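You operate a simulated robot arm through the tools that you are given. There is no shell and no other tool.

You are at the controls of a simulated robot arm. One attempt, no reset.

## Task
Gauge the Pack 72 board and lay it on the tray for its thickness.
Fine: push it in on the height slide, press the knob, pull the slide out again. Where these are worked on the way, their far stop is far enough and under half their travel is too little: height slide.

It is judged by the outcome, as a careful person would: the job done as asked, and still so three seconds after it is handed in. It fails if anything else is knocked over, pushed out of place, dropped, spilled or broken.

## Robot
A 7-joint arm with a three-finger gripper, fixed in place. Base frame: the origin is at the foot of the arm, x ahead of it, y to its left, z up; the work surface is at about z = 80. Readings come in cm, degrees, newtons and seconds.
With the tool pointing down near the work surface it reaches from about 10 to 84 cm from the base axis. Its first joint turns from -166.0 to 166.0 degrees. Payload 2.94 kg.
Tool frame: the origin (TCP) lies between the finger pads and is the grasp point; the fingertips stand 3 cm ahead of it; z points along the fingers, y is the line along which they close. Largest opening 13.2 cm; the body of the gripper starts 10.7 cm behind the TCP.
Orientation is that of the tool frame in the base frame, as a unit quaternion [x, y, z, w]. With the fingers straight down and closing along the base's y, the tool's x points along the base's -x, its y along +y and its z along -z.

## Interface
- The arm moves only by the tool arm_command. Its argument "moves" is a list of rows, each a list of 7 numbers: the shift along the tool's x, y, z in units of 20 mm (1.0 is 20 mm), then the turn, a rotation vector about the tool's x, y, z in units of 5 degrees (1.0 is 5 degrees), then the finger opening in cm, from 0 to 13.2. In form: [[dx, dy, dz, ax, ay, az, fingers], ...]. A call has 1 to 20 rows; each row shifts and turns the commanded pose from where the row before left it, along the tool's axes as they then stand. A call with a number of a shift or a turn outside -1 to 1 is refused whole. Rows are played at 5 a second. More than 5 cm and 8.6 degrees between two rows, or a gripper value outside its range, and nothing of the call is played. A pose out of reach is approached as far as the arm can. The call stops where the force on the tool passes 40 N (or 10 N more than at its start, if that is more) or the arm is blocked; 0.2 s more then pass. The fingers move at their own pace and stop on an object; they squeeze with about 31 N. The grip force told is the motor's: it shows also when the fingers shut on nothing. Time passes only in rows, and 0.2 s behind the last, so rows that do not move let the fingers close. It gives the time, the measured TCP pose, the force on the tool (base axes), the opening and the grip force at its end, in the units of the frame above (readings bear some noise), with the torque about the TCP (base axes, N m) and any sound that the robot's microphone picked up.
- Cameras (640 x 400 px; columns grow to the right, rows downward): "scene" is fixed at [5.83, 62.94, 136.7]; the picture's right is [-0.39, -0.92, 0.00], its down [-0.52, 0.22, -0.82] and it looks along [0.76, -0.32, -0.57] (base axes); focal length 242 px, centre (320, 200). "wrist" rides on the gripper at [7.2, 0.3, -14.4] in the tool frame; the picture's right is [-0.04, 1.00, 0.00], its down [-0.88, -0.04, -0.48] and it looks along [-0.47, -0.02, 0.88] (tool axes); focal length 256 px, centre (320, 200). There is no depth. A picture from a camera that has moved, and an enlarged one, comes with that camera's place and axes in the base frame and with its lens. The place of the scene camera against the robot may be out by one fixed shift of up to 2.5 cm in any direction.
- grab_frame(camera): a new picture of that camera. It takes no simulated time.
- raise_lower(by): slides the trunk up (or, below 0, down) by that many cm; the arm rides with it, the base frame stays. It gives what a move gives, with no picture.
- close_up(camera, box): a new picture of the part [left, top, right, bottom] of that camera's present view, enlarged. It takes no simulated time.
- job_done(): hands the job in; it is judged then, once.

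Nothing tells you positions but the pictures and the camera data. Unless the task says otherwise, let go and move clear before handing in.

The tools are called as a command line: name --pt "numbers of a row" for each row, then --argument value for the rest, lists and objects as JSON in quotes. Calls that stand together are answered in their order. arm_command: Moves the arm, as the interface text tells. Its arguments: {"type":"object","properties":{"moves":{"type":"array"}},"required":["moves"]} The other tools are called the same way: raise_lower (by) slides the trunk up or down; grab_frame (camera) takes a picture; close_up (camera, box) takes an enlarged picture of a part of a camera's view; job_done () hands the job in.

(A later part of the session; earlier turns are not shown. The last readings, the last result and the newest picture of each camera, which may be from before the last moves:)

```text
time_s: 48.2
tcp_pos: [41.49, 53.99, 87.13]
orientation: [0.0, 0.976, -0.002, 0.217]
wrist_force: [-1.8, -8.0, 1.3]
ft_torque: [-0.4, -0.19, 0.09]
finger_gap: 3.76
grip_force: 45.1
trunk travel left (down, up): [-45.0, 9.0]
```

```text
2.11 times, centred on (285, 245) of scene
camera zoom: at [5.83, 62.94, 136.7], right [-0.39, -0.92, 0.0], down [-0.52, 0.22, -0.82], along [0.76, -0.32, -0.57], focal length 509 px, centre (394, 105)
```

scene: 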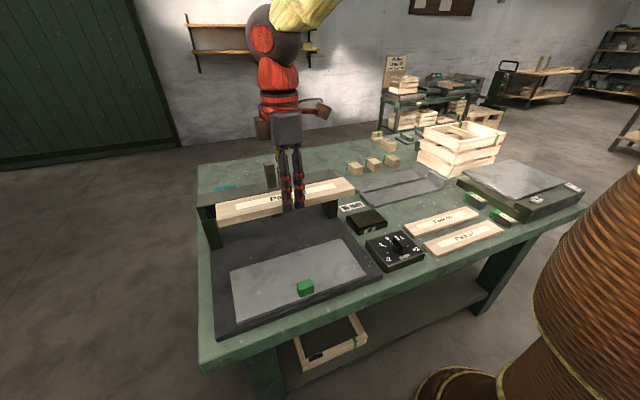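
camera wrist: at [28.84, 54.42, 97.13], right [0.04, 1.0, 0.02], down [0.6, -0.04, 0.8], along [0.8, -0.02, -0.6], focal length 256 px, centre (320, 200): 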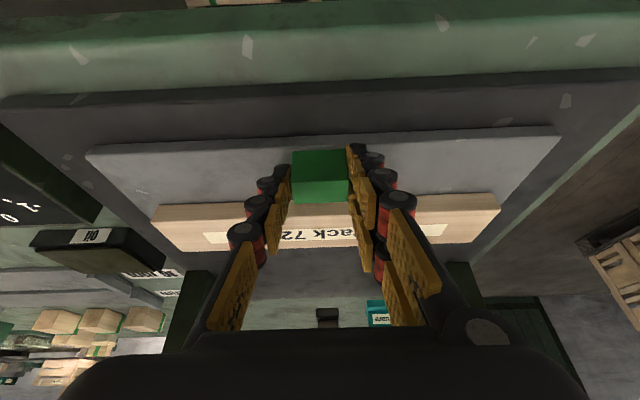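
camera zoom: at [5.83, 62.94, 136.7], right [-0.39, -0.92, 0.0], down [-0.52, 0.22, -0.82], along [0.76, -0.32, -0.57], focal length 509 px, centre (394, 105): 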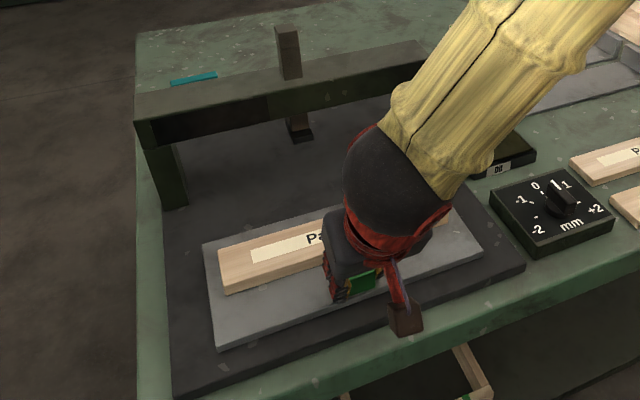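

The slide follows the hand. I keep pushing it in gently.

arm_command --pt "-0.453 -0.06 0.212 0 0 0 2.5" --pt "-0.453 -0.06 0.212 0 0 0 2.5" --pt "-0.453 0 0.212 0 0 0 2.5" --pt "-0.453 0 0.212 0 0 0 2.5" --pt "-0.453 0 0.212 0 0 0 2.5" --pt "-0.453 0 0.212 0 0 0 2.5" --pt "-0.453 0 0.212 0 0 0 2.5" --pt "-0.453 0 0.212 0 0 0 2.5" --pt "-0.453 0 0.212 0 0 0 2.5" --pt "-0.453 0 0.212 0 0 0 2.5" --pt "0 0 0 0 0 0 2.5"

grab_frame --camera "wrist"

close_up --camera "scene" --box '[180, 150, 390, 340]'

```text
time_s: 50.6
tcp_pos: [51.78, 54.04, 87.16]
orientation: [0.0, 0.976, -0.002, 0.216]
wrist_force: [1.7, 14.0, -14.6]
ft_torque: [0.26, -0.01, 0.37]
finger_gap: 3.74
grip_force: 45.2
trunk travel left (down, up): [-45.0, 9.0]
```

```text
taken
camera wrist: at [39.01, 54.4, 97.14], right [0.04, 1.0, 0.02], down [0.6, -0.04, 0.8], along [0.8, -0.02, -0.6], focal length 256 px, centre (320, 200)
```

wrist: 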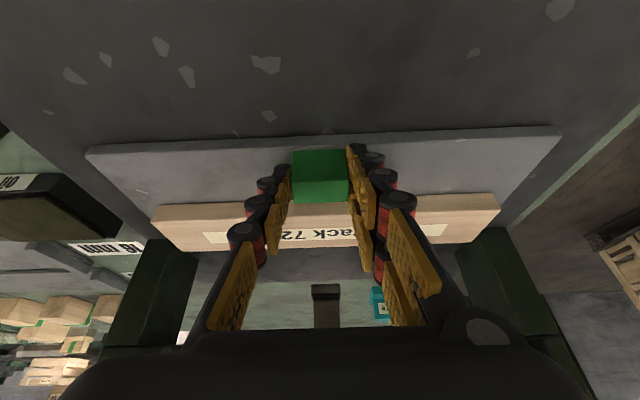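

```text
2.11 times, centred on (285, 245) of scene
camera zoom: at [5.83, 62.94, 136.7], right [-0.39, -0.92, 0.0], down [-0.52, 0.22, -0.82], along [0.76, -0.32, -0.57], focal length 509 px, centre (394, 105)
```

zoom: 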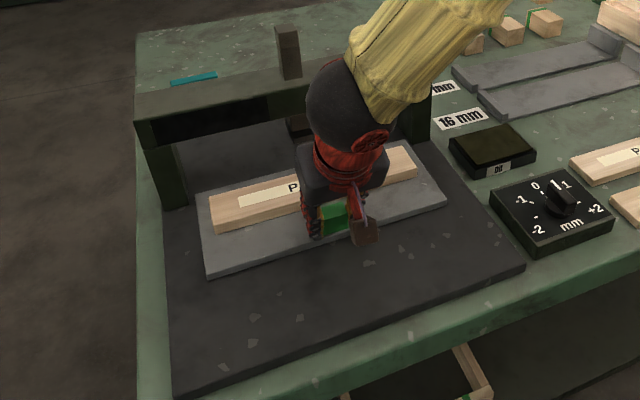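

Twelve centimetres in; I continue toward the stop, trimming small side forces.

arm_command --pt "-0.44 0.06 0.235 0 0 0 2.5" --pt "-0.453 0 0.212 0 0 0 2.5" --pt "-0.453 0 0.212 0 0 0 2.5" --pt "-0.453 0 0.212 0 0 0 2.5" --pt "-0.453 0 0.212 0 0 0 2.5" --pt "0 0 0 0 0 0 2.5"

close_up --camera "scene" --box '[180, 150, 390, 340]'

```text
time_s: 52.0
tcp_pos: [56.61, 54.01, 87.25]
orientation: [0.001, 0.976, 0.0, 0.216]
wrist_force: [2.5, 5.2, -10.2]
ft_torque: [0.03, -0.45, 0.1]
finger_gap: 3.74
grip_force: 45.3
trunk travel left (down, up): [-45.0, 9.0]
```

```text
2.11 times, centred on (285, 245) of scene
camera zoom: at [5.83, 62.94, 136.7], right [-0.39, -0.92, 0.0], down [-0.52, 0.22, -0.82], along [0.76, -0.32, -0.57], focal length 509 px, centre (394, 105)
```

zoom: 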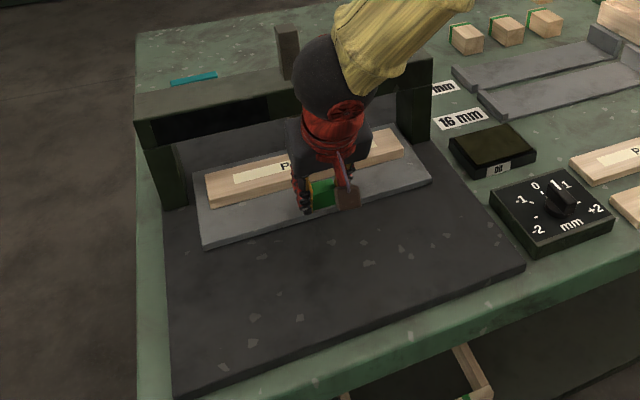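

arm_command --pt "-0.44 0 0.235 0 0 0 2.5" --pt "-0.453 0 0.212 0 0 0 2.5" --pt "-0.453 0 0.212 0 0 0 2.5" --pt "0 0 0 0 0 0 2.5"

close_up --camera "scene" --box '[180, 150, 390, 340]'

grab_frame --camera "wrist"

```text
time_s: 53.0
tcp_pos: [59.54, 54.04, 87.21]
orientation: [-0.001, 0.976, 0.0, 0.216]
wrist_force: [1.7, 3.7, -2.7]
ft_torque: [-0.19, -0.16, 0.02]
finger_gap: 3.75
grip_force: 45.3
trunk travel left (down, up): [-45.0, 9.0]
```

```text
2.11 times, centred on (285, 245) of scene
camera zoom: at [5.83, 62.94, 136.7], right [-0.39, -0.92, 0.0], down [-0.52, 0.22, -0.82], along [0.76, -0.32, -0.57], focal length 509 px, centre (394, 105)
```

zoom: 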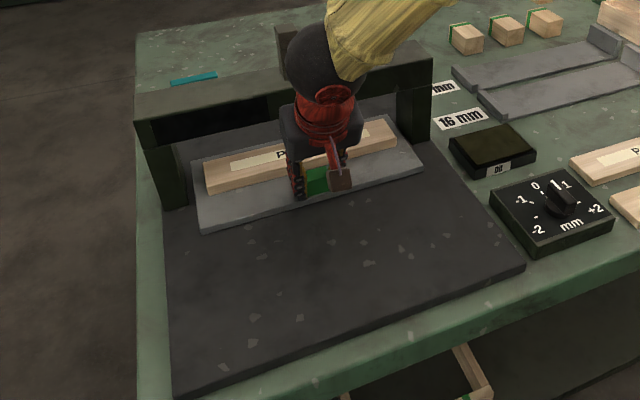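

```text
taken
camera wrist: at [46.99, 54.39, 97.14], right [0.04, 1.0, 0.02], down [0.6, -0.04, 0.8], along [0.8, -0.02, -0.6], focal length 256 px, centre (320, 200)
```

wrist: 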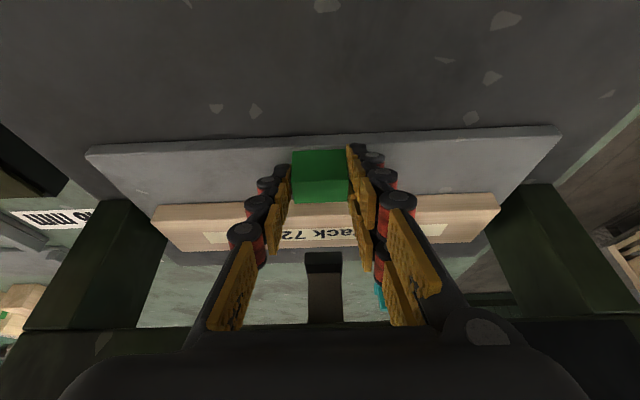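

arm_command --pt "-0.453 0 0.212 0 0 0 2.5" --pt "-0.453 0 0.212 0 0 0 2.5" --pt "0 0 0 0 0 0 2.5"

close_up --camera "scene" --box '[180, 150, 390, 340]'

grab_frame --camera "wrist"

```text
time_s: 53.8
tcp_pos: [61.0, 54.18, 87.32]
orientation: [-0.001, 0.976, 0.0, 0.216]
wrist_force: [-36.1, 7.2, 7.8]
ft_torque: [0.3, 0.95, -0.19]
finger_gap: 3.78
grip_force: 44.9
trunk travel left (down, up): [-45.0, 9.0]
```

```text
2.11 times, centred on (285, 245) of scene
camera zoom: at [5.83, 62.94, 136.7], right [-0.39, -0.92, 0.0], down [-0.52, 0.22, -0.82], along [0.76, -0.32, -0.57], focal length 509 px, centre (394, 105)
```

zoom: 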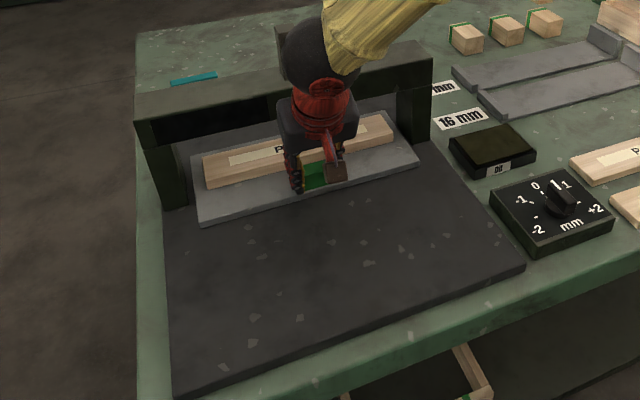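

```text
taken
camera wrist: at [48.42, 54.39, 97.13], right [0.04, 1.0, 0.02], down [0.6, -0.04, 0.8], along [0.8, -0.02, -0.6], focal length 256 px, centre (320, 200)
```

wrist: 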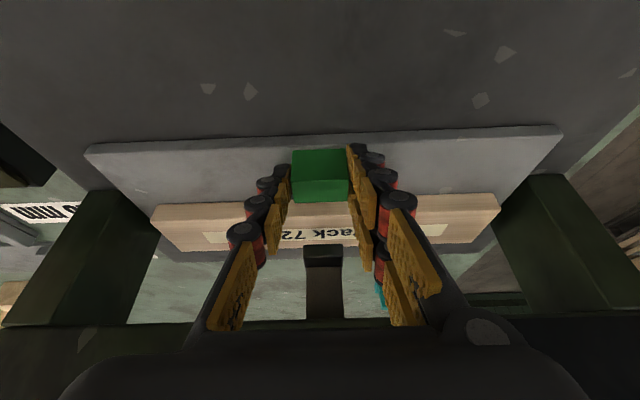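

The slide has hit its far stop (36 N). I relieve the push, open, and withdraw the hand, then check the feeler against the board.

arm_command --pt "0.12 0 -0.05 0 0 0 2.5" --pt "0 0 0 0 0 0 6.5" --pt "0 0 0 0 0 0 6.5" --pt "0 0 0 0 0 0 6.5" --pt "0 0 -0.5 0 0 0 6.5" --pt "0 0 -1 0 0 0 6.5" --pt "0 0 -1 0 0 0 6.5" --pt "0 0 -1 0 0 0 6.5" --pt "0 0 -1 0 0 0 6.5" --pt "0 0 -1 0 0 0 6.5" --pt "0 0 0 0 0 0 6.5"

close_up --camera "scene" --box '[180, 150, 390, 340]'

grab_frame --camera "wrist"

```text
time_s: 56.2
tcp_pos: [56.73, 53.96, 97.15]
orientation: [0.0, 0.976, 0.0, 0.216]
wrist_force: [0.2, -0.2, -0.7]
ft_torque: [-0.02, 0.02, -0.01]
finger_gap: 6.51
grip_force: 0.0
trunk travel left (down, up): [-45.0, 9.0]
```

```text
2.11 times, centred on (285, 245) of scene
camera zoom: at [5.83, 62.94, 136.7], right [-0.39, -0.92, 0.0], down [-0.52, 0.22, -0.82], along [0.76, -0.32, -0.57], focal length 509 px, centre (394, 105)
```

zoom: 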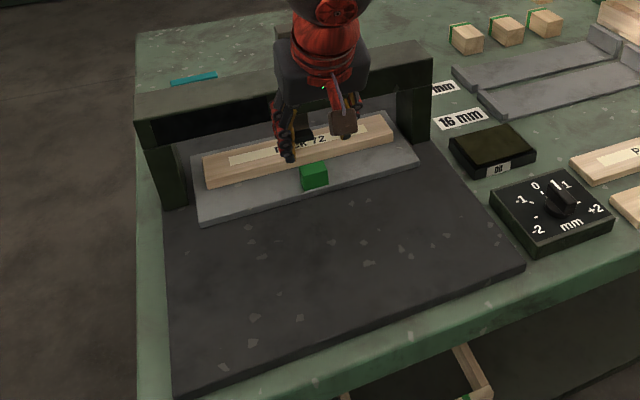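

```text
taken
camera wrist: at [44.06, 54.36, 107.04], right [0.04, 1.0, 0.02], down [0.6, -0.04, 0.8], along [0.8, -0.02, -0.6], focal length 256 px, centre (320, 200)
```

wrist: 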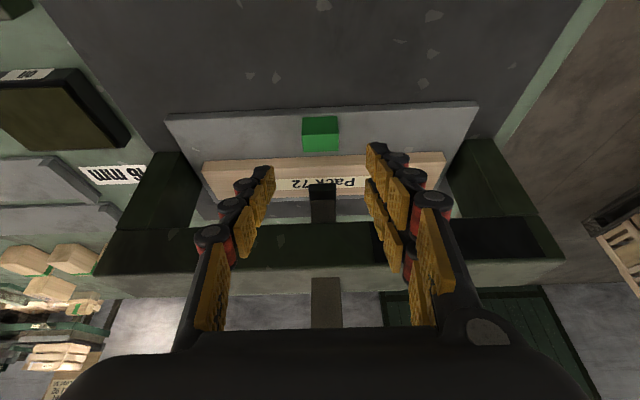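

The foot appears over the board. I close the fingers and rise to look at the knob on the post.

arm_command --pt "-0.423 0 -0.906 0 0 0 0" --pt "-0.423 0 -0.906 0 0 0 0" --pt "-0.423 0 -0.906 0 0 0 0" --pt "-0.423 0 -0.906 0 0 0 0" --pt "-0.423 0 -0.906 0 0 0 0" --pt "-0.423 0 -0.906 0 0 0 0" --pt "-0.423 0 -0.906 0 0 0 0" --pt "-0.423 0 -0.906 0 0 0 0" --pt "0 0 0 0 0 0 0"

close_up --camera "scene" --box '[180, 130, 390, 280]'

grab_frame --camera "wrist"

```text
time_s: 58.2
tcp_pos: [56.76, 53.98, 113.09]
orientation: [0.0, 0.976, 0.0, 0.217]
wrist_force: [-0.1, -0.6, 0.4]
ft_torque: [0.01, 0.03, -0.01]
finger_gap: 0.01
grip_force: 29.2
trunk travel left (down, up): [-45.0, 9.0]
```

```text
2.67 times, centred on (285, 205) of scene
camera zoom: at [5.83, 62.94, 136.7], right [-0.39, -0.92, 0.0], down [-0.52, 0.22, -0.82], along [0.76, -0.32, -0.57], focal length 645 px, centre (413, 187)
```

zoom: 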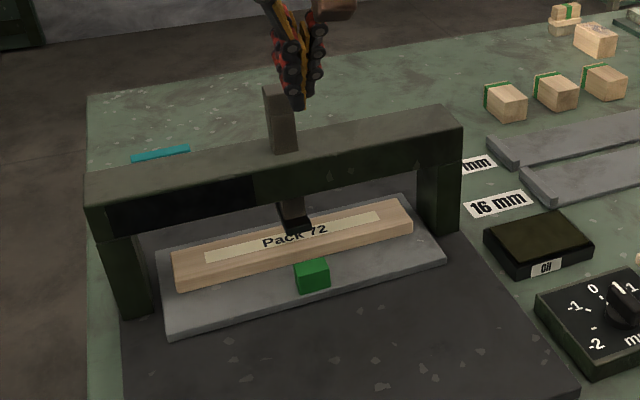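

```text
taken
camera wrist: at [44.11, 54.4, 123.09], right [0.04, 1.0, 0.02], down [0.6, -0.04, 0.8], along [0.8, -0.02, -0.6], focal length 256 px, centre (320, 200)
```

wrist: 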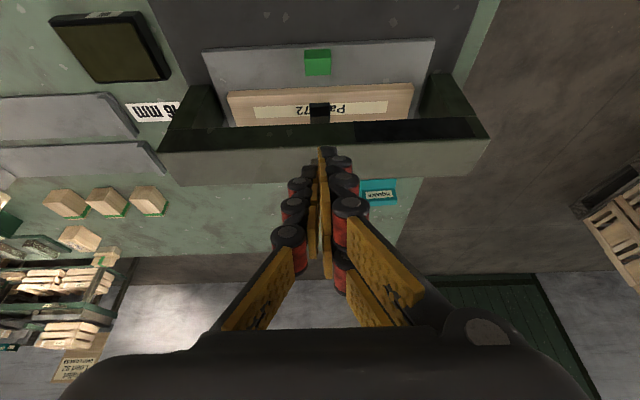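

The foot sits over the middle of the board. Next I bring the closed fingertips over the knob (about (68.6, 54.1, 105)), staying above it first.

arm_command --pt "-0.8 0.01 0.373 0 0 0 0" --pt "-0.8 0.01 0.373 0 0 0 0" --pt "-0.8 0.01 0.373 0 0 0 0" --pt "-0.8 0.01 0.373 0 0 0 0" --pt "-0.8 0.01 0.373 0 0 0 0" --pt "-0.78 0.01 0.364 0 0 0 0" --pt "0 0 0 0 0 0 0"

close_up --camera "scene" --box '[230, 120, 330, 200]'

grab_frame --camera "wrist"

```text
time_s: 59.8
tcp_pos: [67.41, 54.03, 113.02]
orientation: [0.0, 0.976, 0.0, 0.216]
wrist_force: [-0.5, 0.2, -0.3]
ft_torque: [-0.02, 0.01, -0.01]
finger_gap: 0.0
grip_force: 28.6
trunk travel left (down, up): [-45.0, 9.0]
```

```text
5.00 times, centred on (280, 160) of scene
camera zoom: at [5.83, 62.94, 136.7], right [-0.39, -0.92, 0.0], down [-0.52, 0.22, -0.82], along [0.76, -0.32, -0.57], focal length 1209 px, centre (520, 400)
```

zoom: 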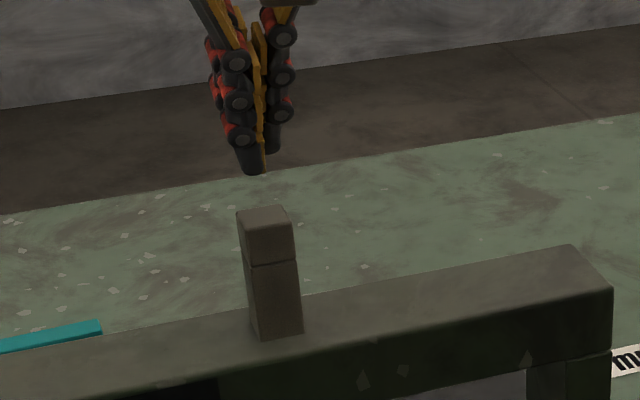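

```text
taken
camera wrist: at [54.67, 54.5, 123.02], right [0.04, 1.0, 0.02], down [0.6, -0.04, 0.8], along [0.8, -0.02, -0.6], focal length 256 px, centre (320, 200)
```

wrist: 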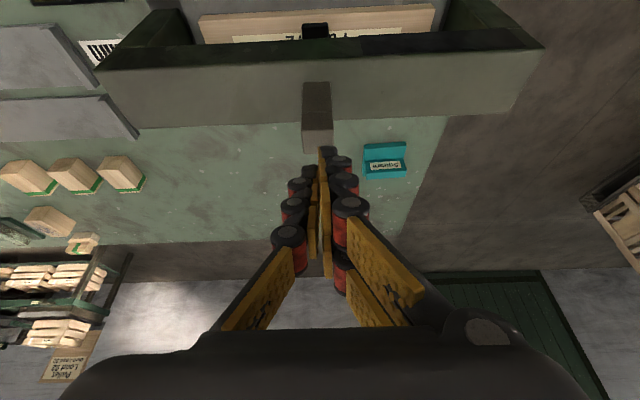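

close_up --camera "wrist" --box '[260, 60, 400, 180]'

close_up --camera "scene" --box '[255, 135, 305, 175]'

```text
3.33 times, centred on (330, 120) of wrist
camera zoom: at [54.67, 54.5, 123.02], right [0.04, 1.0, 0.02], down [0.6, -0.04, 0.8], along [0.8, -0.02, -0.6], focal length 853 px, centre (287, 467)
```

zoom: 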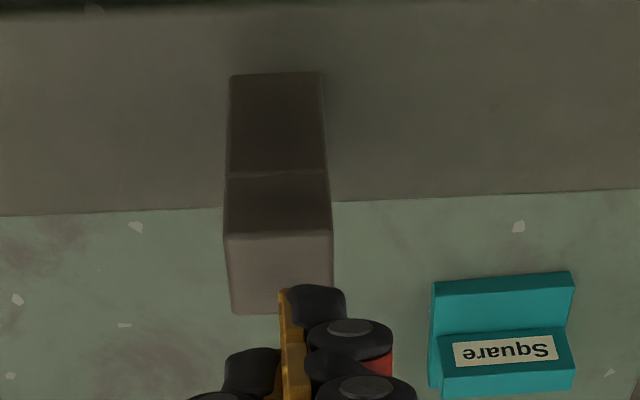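

```text
10.00 times, centred on (280, 155) of scene
camera zoom: at [5.83, 62.94, 136.7], right [-0.39, -0.92, 0.0], down [-0.52, 0.22, -0.82], along [0.76, -0.32, -0.57], focal length 2418 px, centre (720, 650)
```

zoom: 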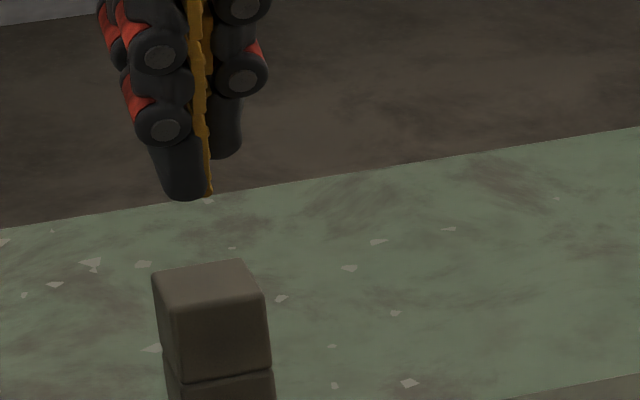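

Combining the views, the knob top is at about (70.1, 54.1, 105). I shift forward 1.9 cm and come down to just above it.

arm_command --pt "-0.43 0.02 0.2 0 0 0 0" --pt "-0.43 0.02 0.2 0 0 0 0" --pt "0.25 0 0.53 0 0 0 0" --pt "0.25 0 0.53 0 0 0 0" --pt "0.25 0 0.53 0 0 0 0" --pt "0 0 0 0 0 0 0"

close_up --camera "scene" --box '[240, 130, 315, 190]'

close_up --camera "wrist" --box '[260, 60, 400, 180]'

```text
time_s: 61.2
tcp_pos: [69.2, 54.23, 109.7]
orientation: [0.0, 0.976, 0.0, 0.216]
wrist_force: [0.1, -0.6, -0.2]
ft_torque: [0.02, 0.01, 0.01]
finger_gap: 0.0
grip_force: 28.7
trunk travel left (down, up): [-45.0, 9.0]
```

```text
6.67 times, centred on (278, 160) of scene
camera zoom: at [5.83, 62.94, 136.7], right [-0.39, -0.92, 0.0], down [-0.52, 0.22, -0.82], along [0.76, -0.32, -0.57], focal length 1612 px, centre (603, 467)
```

zoom: 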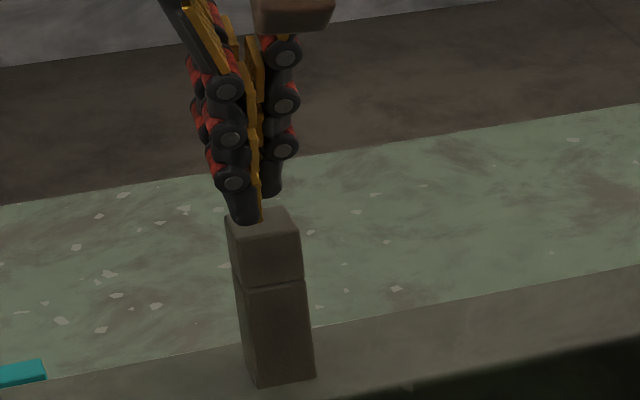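

```text
3.33 times, centred on (330, 120) of wrist
camera zoom: at [56.54, 54.55, 119.59], right [0.04, 1.0, 0.02], down [0.6, -0.04, 0.8], along [0.8, -0.02, -0.6], focal length 853 px, centre (287, 467)
```

zoom: 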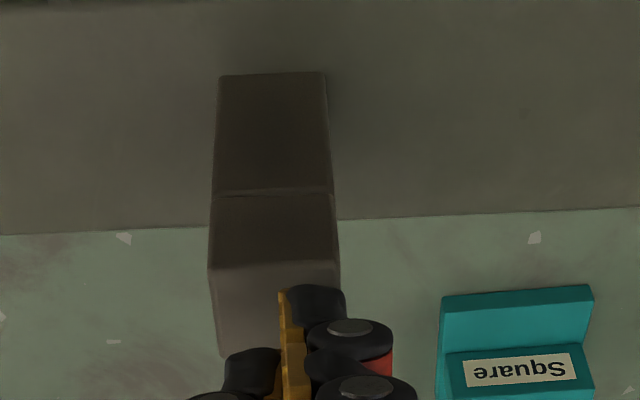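

The fingertips are right over the knob top (z ≈ 105.2). I press down in small steps and watch force and display.

arm_command --pt "0.127 -0.06 0.272 0 0 0 0" --pt "0.127 0 0.272 0 0 0 0" --pt "0.063 0 0.136 0 0 0 0" --pt "0.063 0 0.136 0 0 0 0" --pt "0 0 0 0 0 0 0"

close_up --camera "scene" --box '[190, 130, 350, 250]'

```text
time_s: 62.4
tcp_pos: [69.16, 54.1, 107.82]
orientation: [0.0, 0.976, 0.001, 0.216]
wrist_force: [0.9, -0.1, 2.4]
ft_torque: [0.0, -0.02, -0.04]
finger_gap: 0.0
grip_force: 28.5
trunk travel left (down, up): [-45.0, 9.0]
```

```text
3.33 times, centred on (270, 190) of scene
camera zoom: at [5.83, 62.94, 136.7], right [-0.39, -0.92, 0.0], down [-0.52, 0.22, -0.82], along [0.76, -0.32, -0.57], focal length 806 px, centre (487, 233)
```

zoom: 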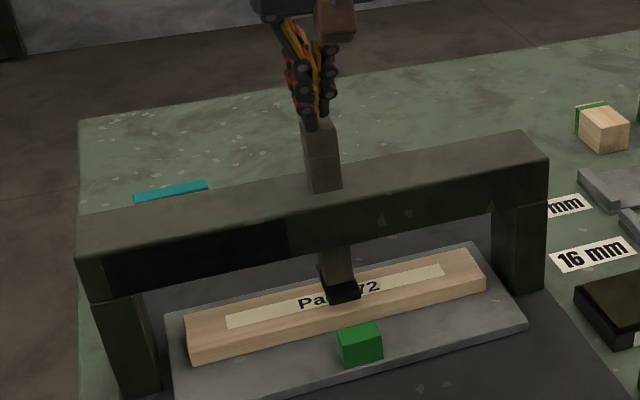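

arm_command --pt "0.063 0 0.136 0 0 0 0" --pt "0.063 0 0.136 0 0 0 0" --pt "0 0 0 0 0 0 0"

close_up --camera "scene" --box '[190, 130, 350, 250]'

```text
time_s: 63.2
tcp_pos: [69.1, 54.02, 107.29]
orientation: [0.001, 0.976, 0.0, 0.216]
wrist_force: [1.2, 0.0, 1.9]
ft_torque: [0.02, 0.0, 0.0]
finger_gap: 0.0
grip_force: 28.2
trunk travel left (down, up): [-45.0, 9.0]
```

```text
3.33 times, centred on (270, 190) of scene
camera zoom: at [5.83, 62.94, 136.7], right [-0.39, -0.92, 0.0], down [-0.52, 0.22, -0.82], along [0.76, -0.32, -0.57], focal length 806 px, centre (487, 233)
```

zoom: 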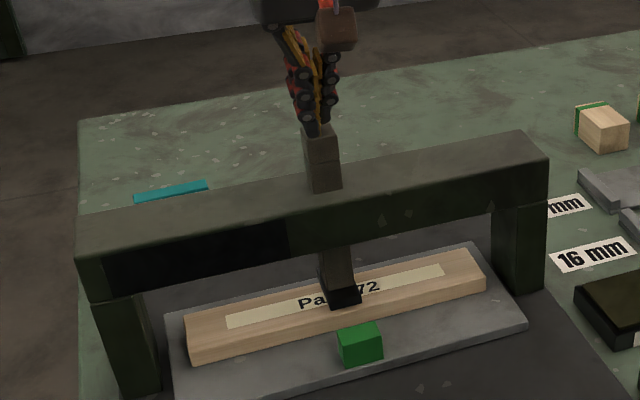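

The post moves down under about 2 N. I keep pressing until the foot rests on the board.

arm_command --pt "0.063 0 0.136 0 0 0 0" --pt "0.063 0 0.136 0 0 0 0" --pt "0.063 0 0.136 0 0 0 0" --pt "0 0 0 0 0 0 0"

close_up --camera "scene" --box '[190, 130, 350, 250]'

```text
time_s: 64.2
tcp_pos: [69.14, 54.01, 106.6]
orientation: [0.001, 0.976, 0.001, 0.217]
wrist_force: [-1.7, -0.5, 16.3]
ft_torque: [0.04, 0.22, 0.08]
finger_gap: 0.0
grip_force: 28.5
trunk travel left (down, up): [-45.0, 9.0]
```

```text
3.33 times, centred on (270, 190) of scene
camera zoom: at [5.83, 62.94, 136.7], right [-0.39, -0.92, 0.0], down [-0.52, 0.22, -0.82], along [0.76, -0.32, -0.57], focal length 806 px, centre (487, 233)
```

zoom: 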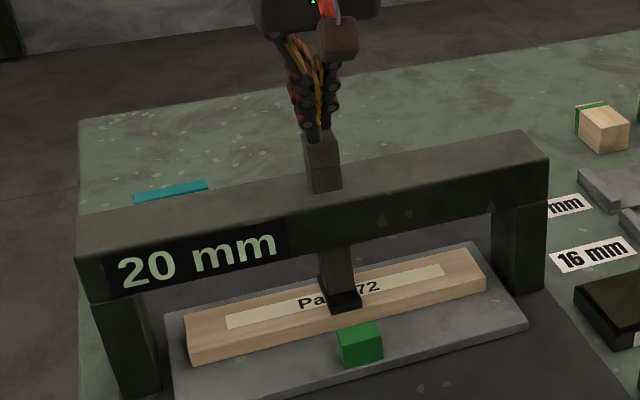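

The display shows "20 mm". I hold a moment to confirm the reading is steady.

arm_command --pt "0.02 0 0.04 0 0 0 0" --pt "0 0 0 0 0 0 0" --pt "0 0 0 0 0 0 0"

close_up --camera "scene" --box '[200, 180, 300, 250]'

close_up --camera "scene" --box '[360, 225, 430, 275]'

```text
time_s: 65.0
tcp_pos: [69.11, 54.11, 106.48]
orientation: [0.001, 0.976, 0.001, 0.219]
wrist_force: [0.8, 2.4, 26.3]
ft_torque: [0.15, 0.22, -0.02]
finger_gap: 0.0
grip_force: 28.7
trunk travel left (down, up): [-45.0, 9.0]
```

```text
5.71 times, centred on (250, 215) of scene
camera zoom: at [5.83, 62.94, 136.7], right [-0.39, -0.92, 0.0], down [-0.52, 0.22, -0.82], along [0.76, -0.32, -0.57], focal length 1381 px, centre (720, 114)
```

zoom: 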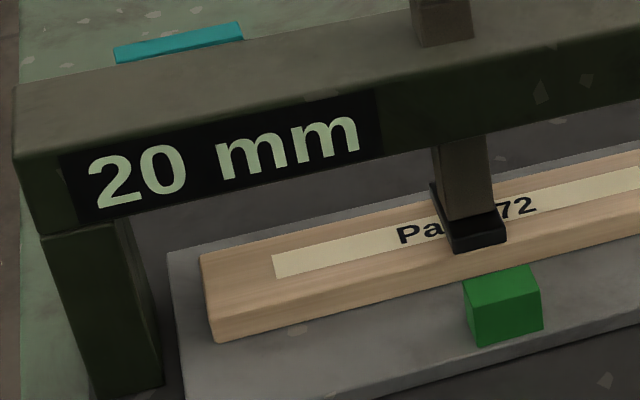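

```text
8.00 times, centred on (395, 250) of scene
camera zoom: at [5.83, 62.94, 136.7], right [-0.39, -0.92, 0.0], down [-0.52, 0.22, -0.82], along [0.76, -0.32, -0.57], focal length 1934 px, centre (-280, -200)
```

zoom: 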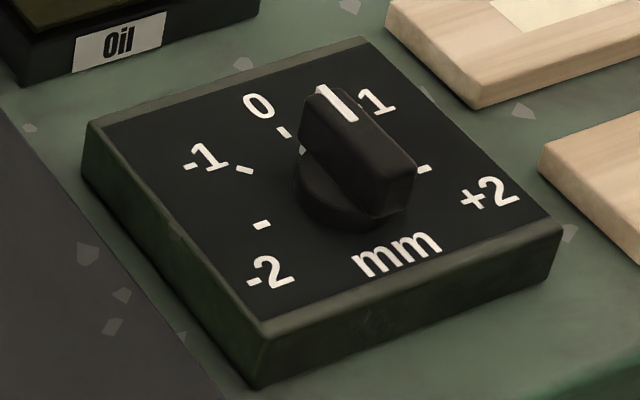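

Reading is steady at 20 mm, dial at 0, and the board's edge also looks about 2 cm. I release the knob and rise clear.

arm_command --pt "-0.21 0 -0.45 0 0 0 0" --pt "-0.423 0 -0.906 0 0 0 0" --pt "-0.423 0 -0.906 0 0 0 0" --pt "-0.423 0 -0.906 0 0 0 0" --pt "0 0 0 0 0 0 0"

close_up --camera "scene" --box '[190, 130, 350, 250]'

```text
time_s: 66.2
tcp_pos: [69.13, 54.05, 113.18]
orientation: [0.0, 0.976, -0.001, 0.216]
wrist_force: [0.1, 0.3, 0.2]
ft_torque: [-0.02, 0.0, 0.03]
finger_gap: 0.0
grip_force: 29.0
trunk travel left (down, up): [-45.0, 9.0]
```

```text
3.33 times, centred on (270, 190) of scene
camera zoom: at [5.83, 62.94, 136.7], right [-0.39, -0.92, 0.0], down [-0.52, 0.22, -0.82], along [0.76, -0.32, -0.57], focal length 806 px, centre (487, 233)
```

zoom: 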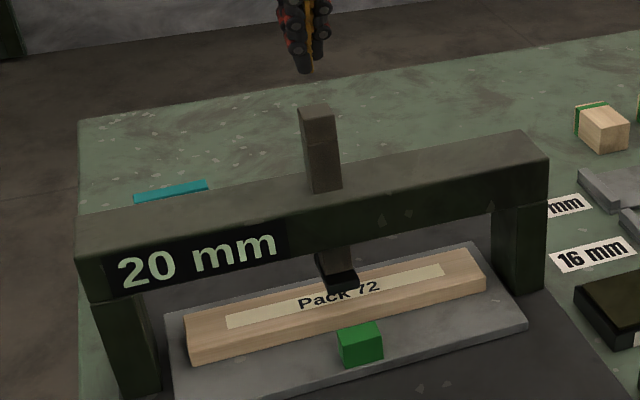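

The knob sprang back and the reading stays. I return to the handle to pull the slide out.

arm_command --pt "0.803 0 -0.375 0 0 0 0" --pt "0.803 0 -0.375 0 0 0 0" --pt "0.803 0 -0.375 0 0 0 0" --pt "0.803 0 -0.375 0 0 0 0" --pt "0.803 0 -0.375 0 0 0 3" --pt "0.803 0 -0.375 0 0 0 6.5" --pt "0.803 0 -0.375 0 0 0 6.5" --pt "0.2 0 -0.1 0 0 0 6.5" --pt "0.423 0 0.906 0 0 0 6.5" --pt "0.423 0 0.906 0 0 0 6.5" --pt "0.423 0 0.906 0 0 0 6.5" --pt "0.423 0 0.906 0 0 0 6.5" --pt "0.423 0 0.906 0 0 0 6.5" --pt "0.423 0 0.906 0 0 0 6.5" --pt "0.423 0 0.906 0 0 0 6.5" --pt "0.423 0 0.906 0 0 0 6.5" --pt "0 0 0 0 0 0 6.5"

grab_frame --camera "wrist"

```text
time_s: 69.8
tcp_pos: [56.24, 54.1, 97.07]
orientation: [0.0, 0.976, 0.0, 0.217]
wrist_force: [0.2, -0.3, -0.1]
ft_torque: [0.0, 0.0, 0.02]
finger_gap: 6.5
grip_force: 0.0
trunk travel left (down, up): [-45.0, 9.0]
```

```text
taken
camera wrist: at [43.55, 54.51, 107.16], right [0.04, 1.0, 0.02], down [0.6, -0.04, 0.8], along [0.8, -0.02, -0.6], focal length 256 px, centre (320, 200)
```

wrist: 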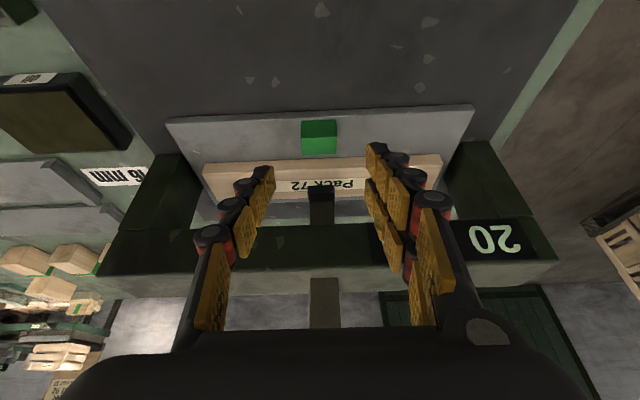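

arm_command --pt "-0.02 0 1 0 0 0 6.5" --pt "-0.02 0 1 0 0 0 6.5" --pt "-0.02 0 1 0 0 0 6.5" --pt "-0.02 0 1 0 0 0 6.5" --pt "-0.02 0 0.8 0 0 0 6.5" --pt "-0.02 0 0.7 0 0 0 6.5" --pt "0 0 0 0 0 0 6.5"

grab_frame --camera "wrist"

```text
time_s: 71.4
tcp_pos: [61.09, 54.05, 87.42]
orientation: [0.0, 0.976, 0.0, 0.217]
wrist_force: [-0.4, 0.2, -0.3]
ft_torque: [0.01, -0.03, -0.01]
finger_gap: 6.48
grip_force: 0.1
trunk travel left (down, up): [-45.0, 9.0]
```

```text
taken
camera wrist: at [48.47, 54.46, 97.33], right [0.04, 1.0, 0.02], down [0.6, -0.04, 0.8], along [0.8, -0.02, -0.6], focal length 256 px, centre (320, 200)
```

wrist: 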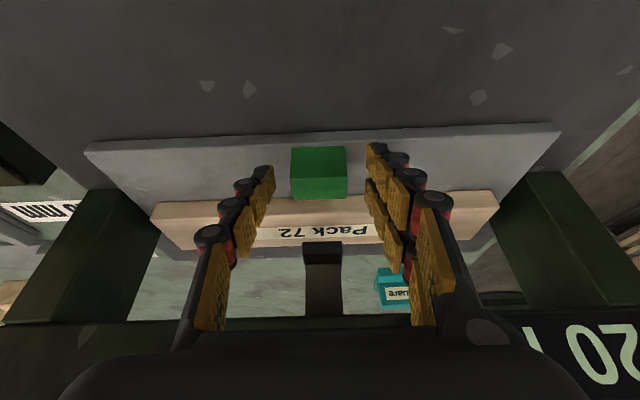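

Fingers straddle the handle. I close and pull the slide out smoothly along -x.

arm_command --pt "0 0 0 0 0 0 2.5" --pt "0 0 0 0 0 0 2.5" --pt "0 0 0 0 0 0 2.5" --pt "0 0 0 0 0 0 2.5" --pt "0.2 0 -0.1 0 0 0 2.5" --pt "0.453 0 -0.212 0 0 0 2.5" --pt "0.453 0 -0.212 0 0 0 2.5" --pt "0 0 0 0 0 0 2.5"

close_up --camera "scene" --box '[180, 150, 390, 340]'

```text
time_s: 73.2
tcp_pos: [58.44, 54.05, 87.31]
orientation: [0.0, 0.976, -0.001, 0.216]
wrist_force: [-1.2, -6.7, 0.7]
ft_torque: [-0.08, 0.19, -0.26]
finger_gap: 3.75
grip_force: 45.3
trunk travel left (down, up): [-45.0, 9.0]
```

```text
2.11 times, centred on (285, 245) of scene
camera zoom: at [5.83, 62.94, 136.7], right [-0.39, -0.92, 0.0], down [-0.52, 0.22, -0.82], along [0.76, -0.32, -0.57], focal length 509 px, centre (394, 105)
```

zoom: 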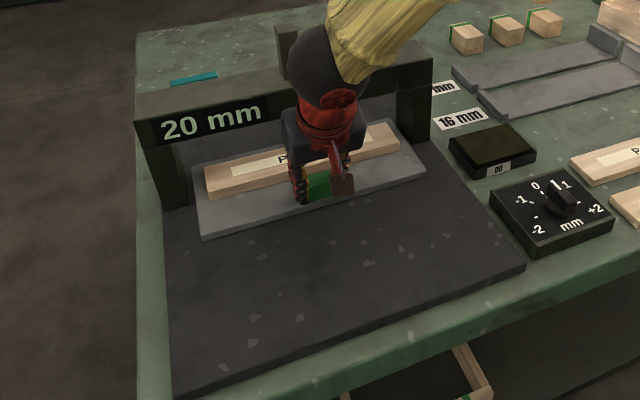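

arm_command --pt "0.453 -0.02 -0.212 0 0 0 2.5" --pt "0.453 0 -0.212 0 0 0 2.5" --pt "0.453 0 -0.212 0 0 0 2.5" --pt "0.453 0 -0.212 0 0 0 2.5" --pt "0.453 0 -0.212 0 0 0 2.5" --pt "0.453 0 -0.212 0 0 0 2.5" --pt "0.453 0 -0.212 0 0 0 2.5" --pt "0.453 0 -0.212 0 0 0 2.5" --pt "0.453 0 -0.212 0 0 0 2.5" --pt "0.453 0 -0.212 0 0 0 2.5" --pt "0.453 0 -0.212 0 0 0 2.5" --pt "0.453 0 -0.212 0 0 0 2.5" --pt "0.453 0 -0.212 0 0 0 2.5" --pt "0.453 0 -0.212 0 0 0 2.5" --pt "0.453 0 -0.212 0 0 0 2.5" --pt "0.453 0 -0.212 0 0 0 2.5" --pt "0.453 0 -0.212 0 0 0 2.5" --pt "0 0 0 0 0 0 2.5"

close_up --camera "scene" --box '[180, 150, 390, 340]'

```text
time_s: 77.0
tcp_pos: [41.57, 53.91, 87.37]
orientation: [0.0, 0.976, -0.001, 0.216]
wrist_force: [-2.4, -3.1, 3.2]
ft_torque: [-0.13, 0.0, -0.22]
finger_gap: 3.75
grip_force: 45.3
trunk travel left (down, up): [-45.0, 9.0]
```

```text
2.11 times, centred on (285, 245) of scene
camera zoom: at [5.83, 62.94, 136.7], right [-0.39, -0.92, 0.0], down [-0.52, 0.22, -0.82], along [0.76, -0.32, -0.57], focal length 509 px, centre (394, 105)
```

zoom: 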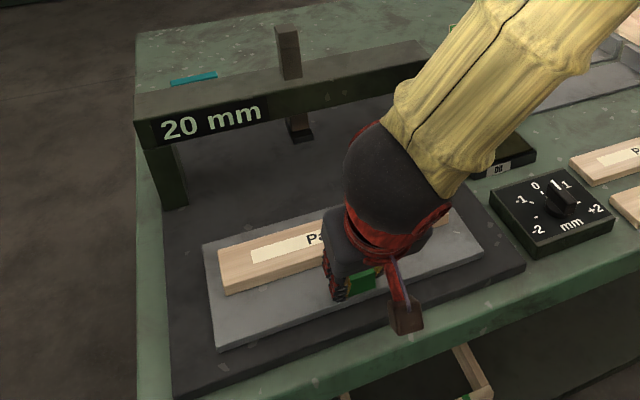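

arm_command --pt "0.4 0 -0.187 0 0 0 2.5" --pt "0.4 0 -0.187 0 0 0 2.5" --pt "0.12 0 -0.056 0 0 0 2.5" --pt "0.12 0 -0.056 0 0 0 2.5" --pt "0 0 0 0 0 0 2.5"

close_up --camera "scene" --box '[180, 150, 390, 340]'

```text
time_s: 78.2
tcp_pos: [39.53, 53.98, 87.44]
orientation: [0.0, 0.976, 0.001, 0.217]
wrist_force: [20.7, -2.1, 3.1]
ft_torque: [-0.04, -1.51, 0.15]
finger_gap: 3.72
grip_force: 44.7
trunk travel left (down, up): [-45.0, 9.0]
```

```text
2.11 times, centred on (285, 245) of scene
camera zoom: at [5.83, 62.94, 136.7], right [-0.39, -0.92, 0.0], down [-0.52, 0.22, -0.82], along [0.76, -0.32, -0.57], focal length 509 px, centre (394, 105)
```

zoom: 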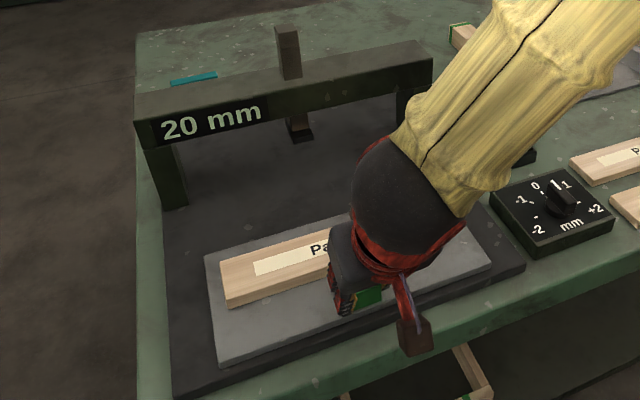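

Slide is back at its out stop. I relax, let go, withdraw, straighten the tool and turn it for picking the board.

arm_command --pt "-0.09 0 0.042 0 0 0 2.5" --pt "0 0 0 0 0 0 6.5" --pt "0 0 0 0 0 0 6.5" --pt "0 0 0 0 0 0 6.5" --pt "0 0 -0.6 0 0 0 6.5" --pt "0 0 -1 0 0 0 6.5" --pt "0 0 -1 0 0 0 6.5" --pt "0 0 -1 0 0 0 6.5" --pt "0 0 -1 0 0 0 6.5" --pt "0 0 -1 0 0 0 6.5" --pt "0 0 -1 0 0 0 6.5" --pt "0 0 -1 0 0 0 6.5" --pt "0 0 -1 0 0 0 7.6" --pt "0 0 0 0 1 0 7.6" --pt "0 0 0 0 1 0 7.6" --pt "0 0 0 0 1 0 7.6" --pt "0 0 0 0 1 0 7.6" --pt "0 0 0 0 1 0 7.6" --pt "0 0 0 0 0 0 7.6"

arm_command --pt "0 0 0 0 0 -1 7.6" --pt "0 0 0 0 0 -1 7.6" --pt "0 0 0 0 0 -1 7.6" --pt "0 0 0 0 0 -1 7.6" --pt "0 0 0 0 0 -1 7.6" --pt "0 0 0 0 0 -1 7.6" --pt "0 0 0 0 0 -1 7.6" --pt "0 0 0 0 0 -1 7.6" --pt "0 0 0 0 0 -1 7.6" --pt "0 0 0 0 0 -1 7.6" --pt "0 0 0 0 0 -1 7.6" --pt "0 0 0 0 0 -1 7.6" --pt "0 0 0 0 0 -1 7.6" --pt "0 0 0 0 0 -1 7.6" --pt "0 0 0 0 0 -1 7.6" --pt "0 0 0 0 0 -1 7.6" --pt "0 0 0 0 0 -1 7.6" --pt "0 0 0 0 0 -1 7.6" --pt "0 0 0 0 0 0 7.6"

grab_frame --camera "wrist"

close_up --camera "scene" --box '[180, 150, 390, 340]'

```text
time_s: 82.2
tcp_pos: [32.1, 53.89, 102.93]
orientation: [-0.001, 1.0, 0.0, -0.001]
wrist_force: [-0.3, 0.1, -0.1]
ft_torque: [0.0, -0.02, 0.01]
finger_gap: 7.61
grip_force: 0.0
trunk travel left (down, up): [-45.0, 9.0]
```

```text
time_s: 86.2
tcp_pos: [32.14, 54.09, 102.91]
orientation: [0.708, -0.706, 0.001, 0.0]
wrist_force: [0.2, 0.1, 0.1]
ft_torque: [-0.01, 0.01, 0.05]
finger_gap: 7.63
grip_force: 0.0
trunk travel left (down, up): [-45.0, 9.0]
```

```text
taken
camera wrist: at [31.9, 46.9, 117.25], right [-1.0, 0.04, 0.0], down [0.04, 0.88, 0.48], along [0.02, 0.47, -0.88], focal length 256 px, centre (320, 200)
```

wrist: 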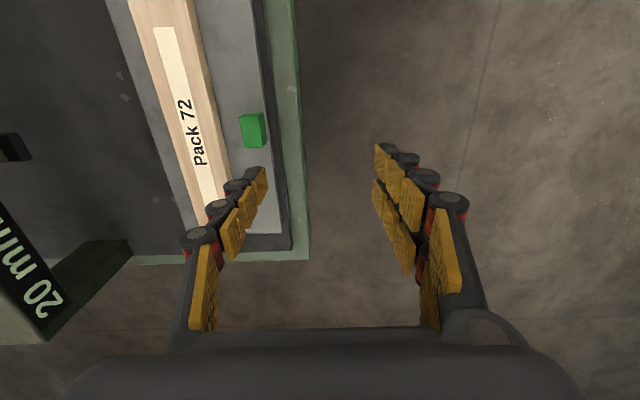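

```text
2.11 times, centred on (285, 245) of scene
camera zoom: at [5.83, 62.94, 136.7], right [-0.39, -0.92, 0.0], down [-0.52, 0.22, -0.82], along [0.76, -0.32, -0.57], focal length 509 px, centre (394, 105)
```

zoom: 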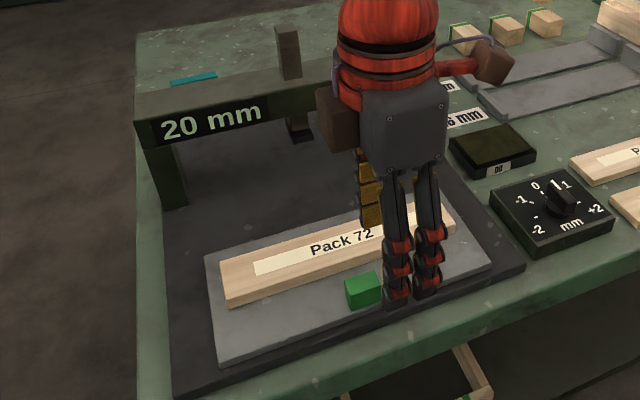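

The board lies on the slide where I set it. I move over it (x ≈ 48.2).

arm_command --pt "0 -0.9 0 0 0 0 8" --pt "0 -0.9 0 0 0 0 8" --pt "0 -0.9 0 0 0 0 8" --pt "0 -0.9 0 0 0 0 8" --pt "0 -0.9 0 0 0 0 8" --pt "0 -0.9 0 0 0 0 8" --pt "0 -0.9 0 0 0 0 8" --pt "0 -0.9 0 0 0 0 8" --pt "0 -0.83 0 0 0 0 8" --pt "0 0 1 0 0 0 8" --pt "0 0 1 0 0 0 8" --pt "0 0 1 0 0 0 8" --pt "0 0 1 0 0 0 8" --pt "0 0 1 0 0 0 8" --pt "0 0 0 0 0 0 8"

grab_frame --camera "wrist"

close_up --camera "scene" --box '[200, 220, 390, 340]'

```text
time_s: 89.4
tcp_pos: [48.17, 54.12, 92.89]
orientation: [0.708, -0.707, 0.0, 0.0]
wrist_force: [-0.6, -0.5, -0.1]
ft_torque: [0.0, -0.01, 0.02]
finger_gap: 8.01
grip_force: 0.0
trunk travel left (down, up): [-45.0, 9.0]
```

```text
taken
camera wrist: at [47.98, 46.91, 107.21], right [-1.0, 0.04, 0.0], down [0.04, 0.88, 0.48], along [0.02, 0.48, -0.88], focal length 256 px, centre (320, 200)
```

wrist: 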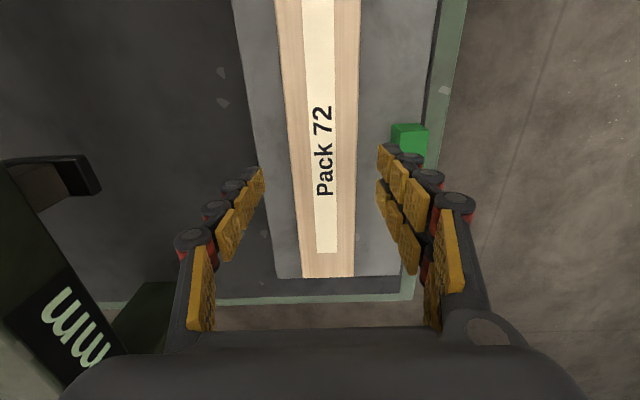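

```text
3.33 times, centred on (295, 280) of scene
camera zoom: at [5.83, 62.94, 136.7], right [-0.39, -0.92, 0.0], down [-0.52, 0.22, -0.82], along [0.76, -0.32, -0.57], focal length 806 px, centre (403, -67)
```

zoom: 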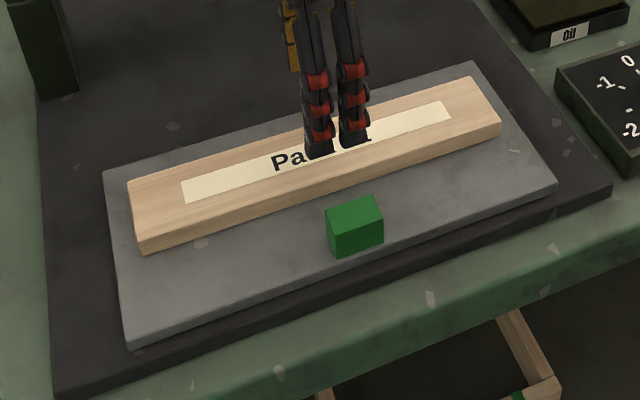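

Board centred between the fingers; down and grip.

arm_command --pt "0 0 0.9 0 0 0 7.6" --pt "0 0 0.9 0 0 0 7.6" --pt "0 0 0.7 0 0 0 7.6" --pt "0 0 0.4 0 0 0 7.6" --pt "0 0 0 0 0 0 7.6" --pt "0 0 0 0 0 0 4.5" --pt "0 0 0 0 0 0 4.5" --pt "0 0 0 0 0 0 4.5" --pt "0 0 0 0 0 0 4.5"

```text
time_s: 91.4
tcp_pos: [48.18, 54.06, 87.04]
orientation: [0.707, -0.707, 0.001, 0.0]
wrist_force: [-0.7, 0.5, 0.5]
ft_torque: [0.02, 0.01, -0.03]
finger_gap: 5.91
grip_force: 30.8
trunk travel left (down, up): [-45.0, 9.0]
```

Gripped. I lift and carry it back across.

arm_command --pt "0 0 -0.4 0 0 0 4.5" --pt "0 0 -0.8 0 0 0 4.5" --pt "0 0 -1 0 0 0 4.5" --pt "0 0 -1 0 0 0 4.5" --pt "0 0 -1 0 0 0 4.5" --pt "0 0 -1 0 0 0 4.5" --pt "0 0 -1 0 0 0 4.5" --pt "0 0 -1 0 0 0 4.5" --pt "0 0 -1 0 0 0 4.5" --pt "0 0 -1 0 0 0 4.5" --pt "0 0 -1 0 0 0 4.5" --pt "0 0 -1 0 0 0 4.5" --pt "0 0 -1 0 0 0 4.5" --pt "0 0 0 0 0 0 4.5"

arm_command --pt "0.5 0 0 0 0 0 4.5" --pt "0.94 0 0 0 0 0 4.5" --pt "0.94 0 0 0 0 0 4.5" --pt "0.94 0 0 0 0 0 4.5" --pt "0.94 0 0 0 0 0 4.5" --pt "0.94 0 0 0 0 0 4.5" --pt "0.94 0 0 0 0 0 4.5" --pt "0.94 0 0 0 0 0 4.5" --pt "0.94 0 0 0 0 0 4.5" --pt "0.94 0 0 0 0 0 4.5" --pt "0.94 0 0 0 0 0 4.5" --pt "0.94 -0.3 0 0 0 0 4.5" --pt "0.94 -0.5 0 0 0 0 4.5" --pt "0.94 -0.6 0 0 0 0 4.5" --pt "0.94 -0.6 0 0 0 0 4.5" --pt "0.94 -0.6 0 0 0 0 4.5"

arm_command --pt "0.94 -0.6 0 0 0 0 4.5" --pt "0.94 -0.6 0 0 0 0 4.5" --pt "0.94 -0.6 0 0 0 0 4.5" --pt "0.94 -0.6 0 0 0 0 4.5" --pt "0.94 -0.6 0 0 0 0 4.5" --pt "0.94 -0.6 0 0 0 0 4.5" --pt "0.94 -0.6 0 0 0 0 4.5" --pt "0.94 -0.4 0 0 0 0 4.5" --pt "0.94 -0.3 0 0 0 0 4.5" --pt "0.94 0 0 0 0 0 4.5" --pt "0.94 0 0 0 0 0 4.5" --pt "0.94 0 0 0 0 0 4.5" --pt "0.6 0 0 0 0 0 4.5" --pt "0 0 0 0 0 0 4.5"

grab_frame --camera "wrist"

grab_frame --camera "scene"

```text
time_s: 94.4
tcp_pos: [48.42, 54.1, 111.57]
orientation: [-0.707, 0.707, 0.001, -0.001]
wrist_force: [0.4, 0.3, -2.9]
ft_torque: [0.01, -0.02, 0.0]
finger_gap: 5.93
grip_force: 31.3
trunk travel left (down, up): [-45.0, 9.0]
```

```text
time_s: 97.8
tcp_pos: [53.45, 24.81, 111.46]
orientation: [0.707, -0.707, 0.0, 0.0]
wrist_force: [0.7, -0.2, -2.4]
ft_torque: [0.02, 0.03, 0.02]
finger_gap: 5.94
grip_force: 31.0
trunk travel left (down, up): [-45.0, 9.0]
```

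```text
time_s: 100.8
tcp_pos: [63.35, 0.96, 111.54]
orientation: [0.707, -0.707, 0.0, 0.0]
wrist_force: [0.7, -0.2, -1.1]
ft_torque: [-0.01, -0.04, -0.02]
finger_gap: 5.94
grip_force: 31.4
trunk travel left (down, up): [-45.0, 9.0]
```

```text
taken
camera wrist: at [62.99, -6.14, 125.85], right [-1.0, 0.04, 0.0], down [0.04, 0.88, 0.48], along [0.02, 0.48, -0.88], focal length 256 px, centre (320, 200)
```

wrist: 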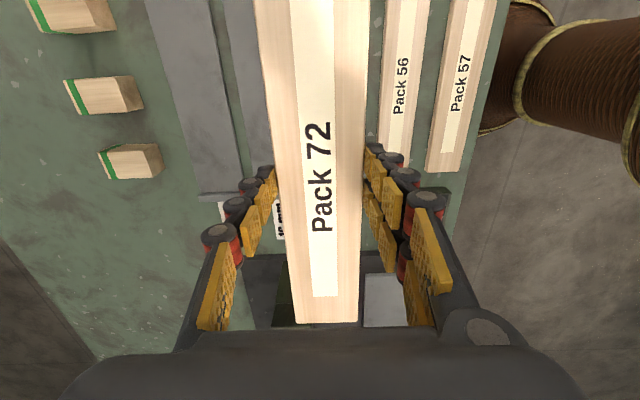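

```text
taken
```

scene: 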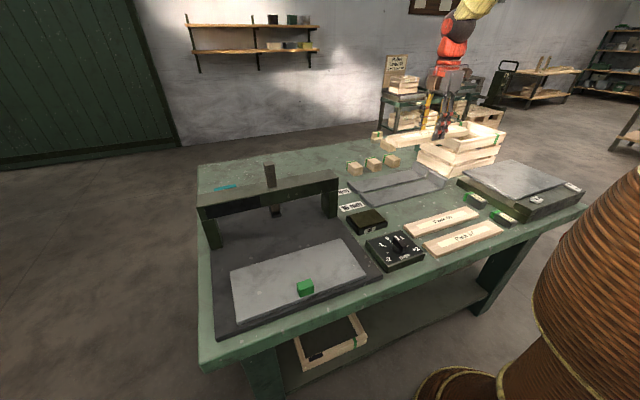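

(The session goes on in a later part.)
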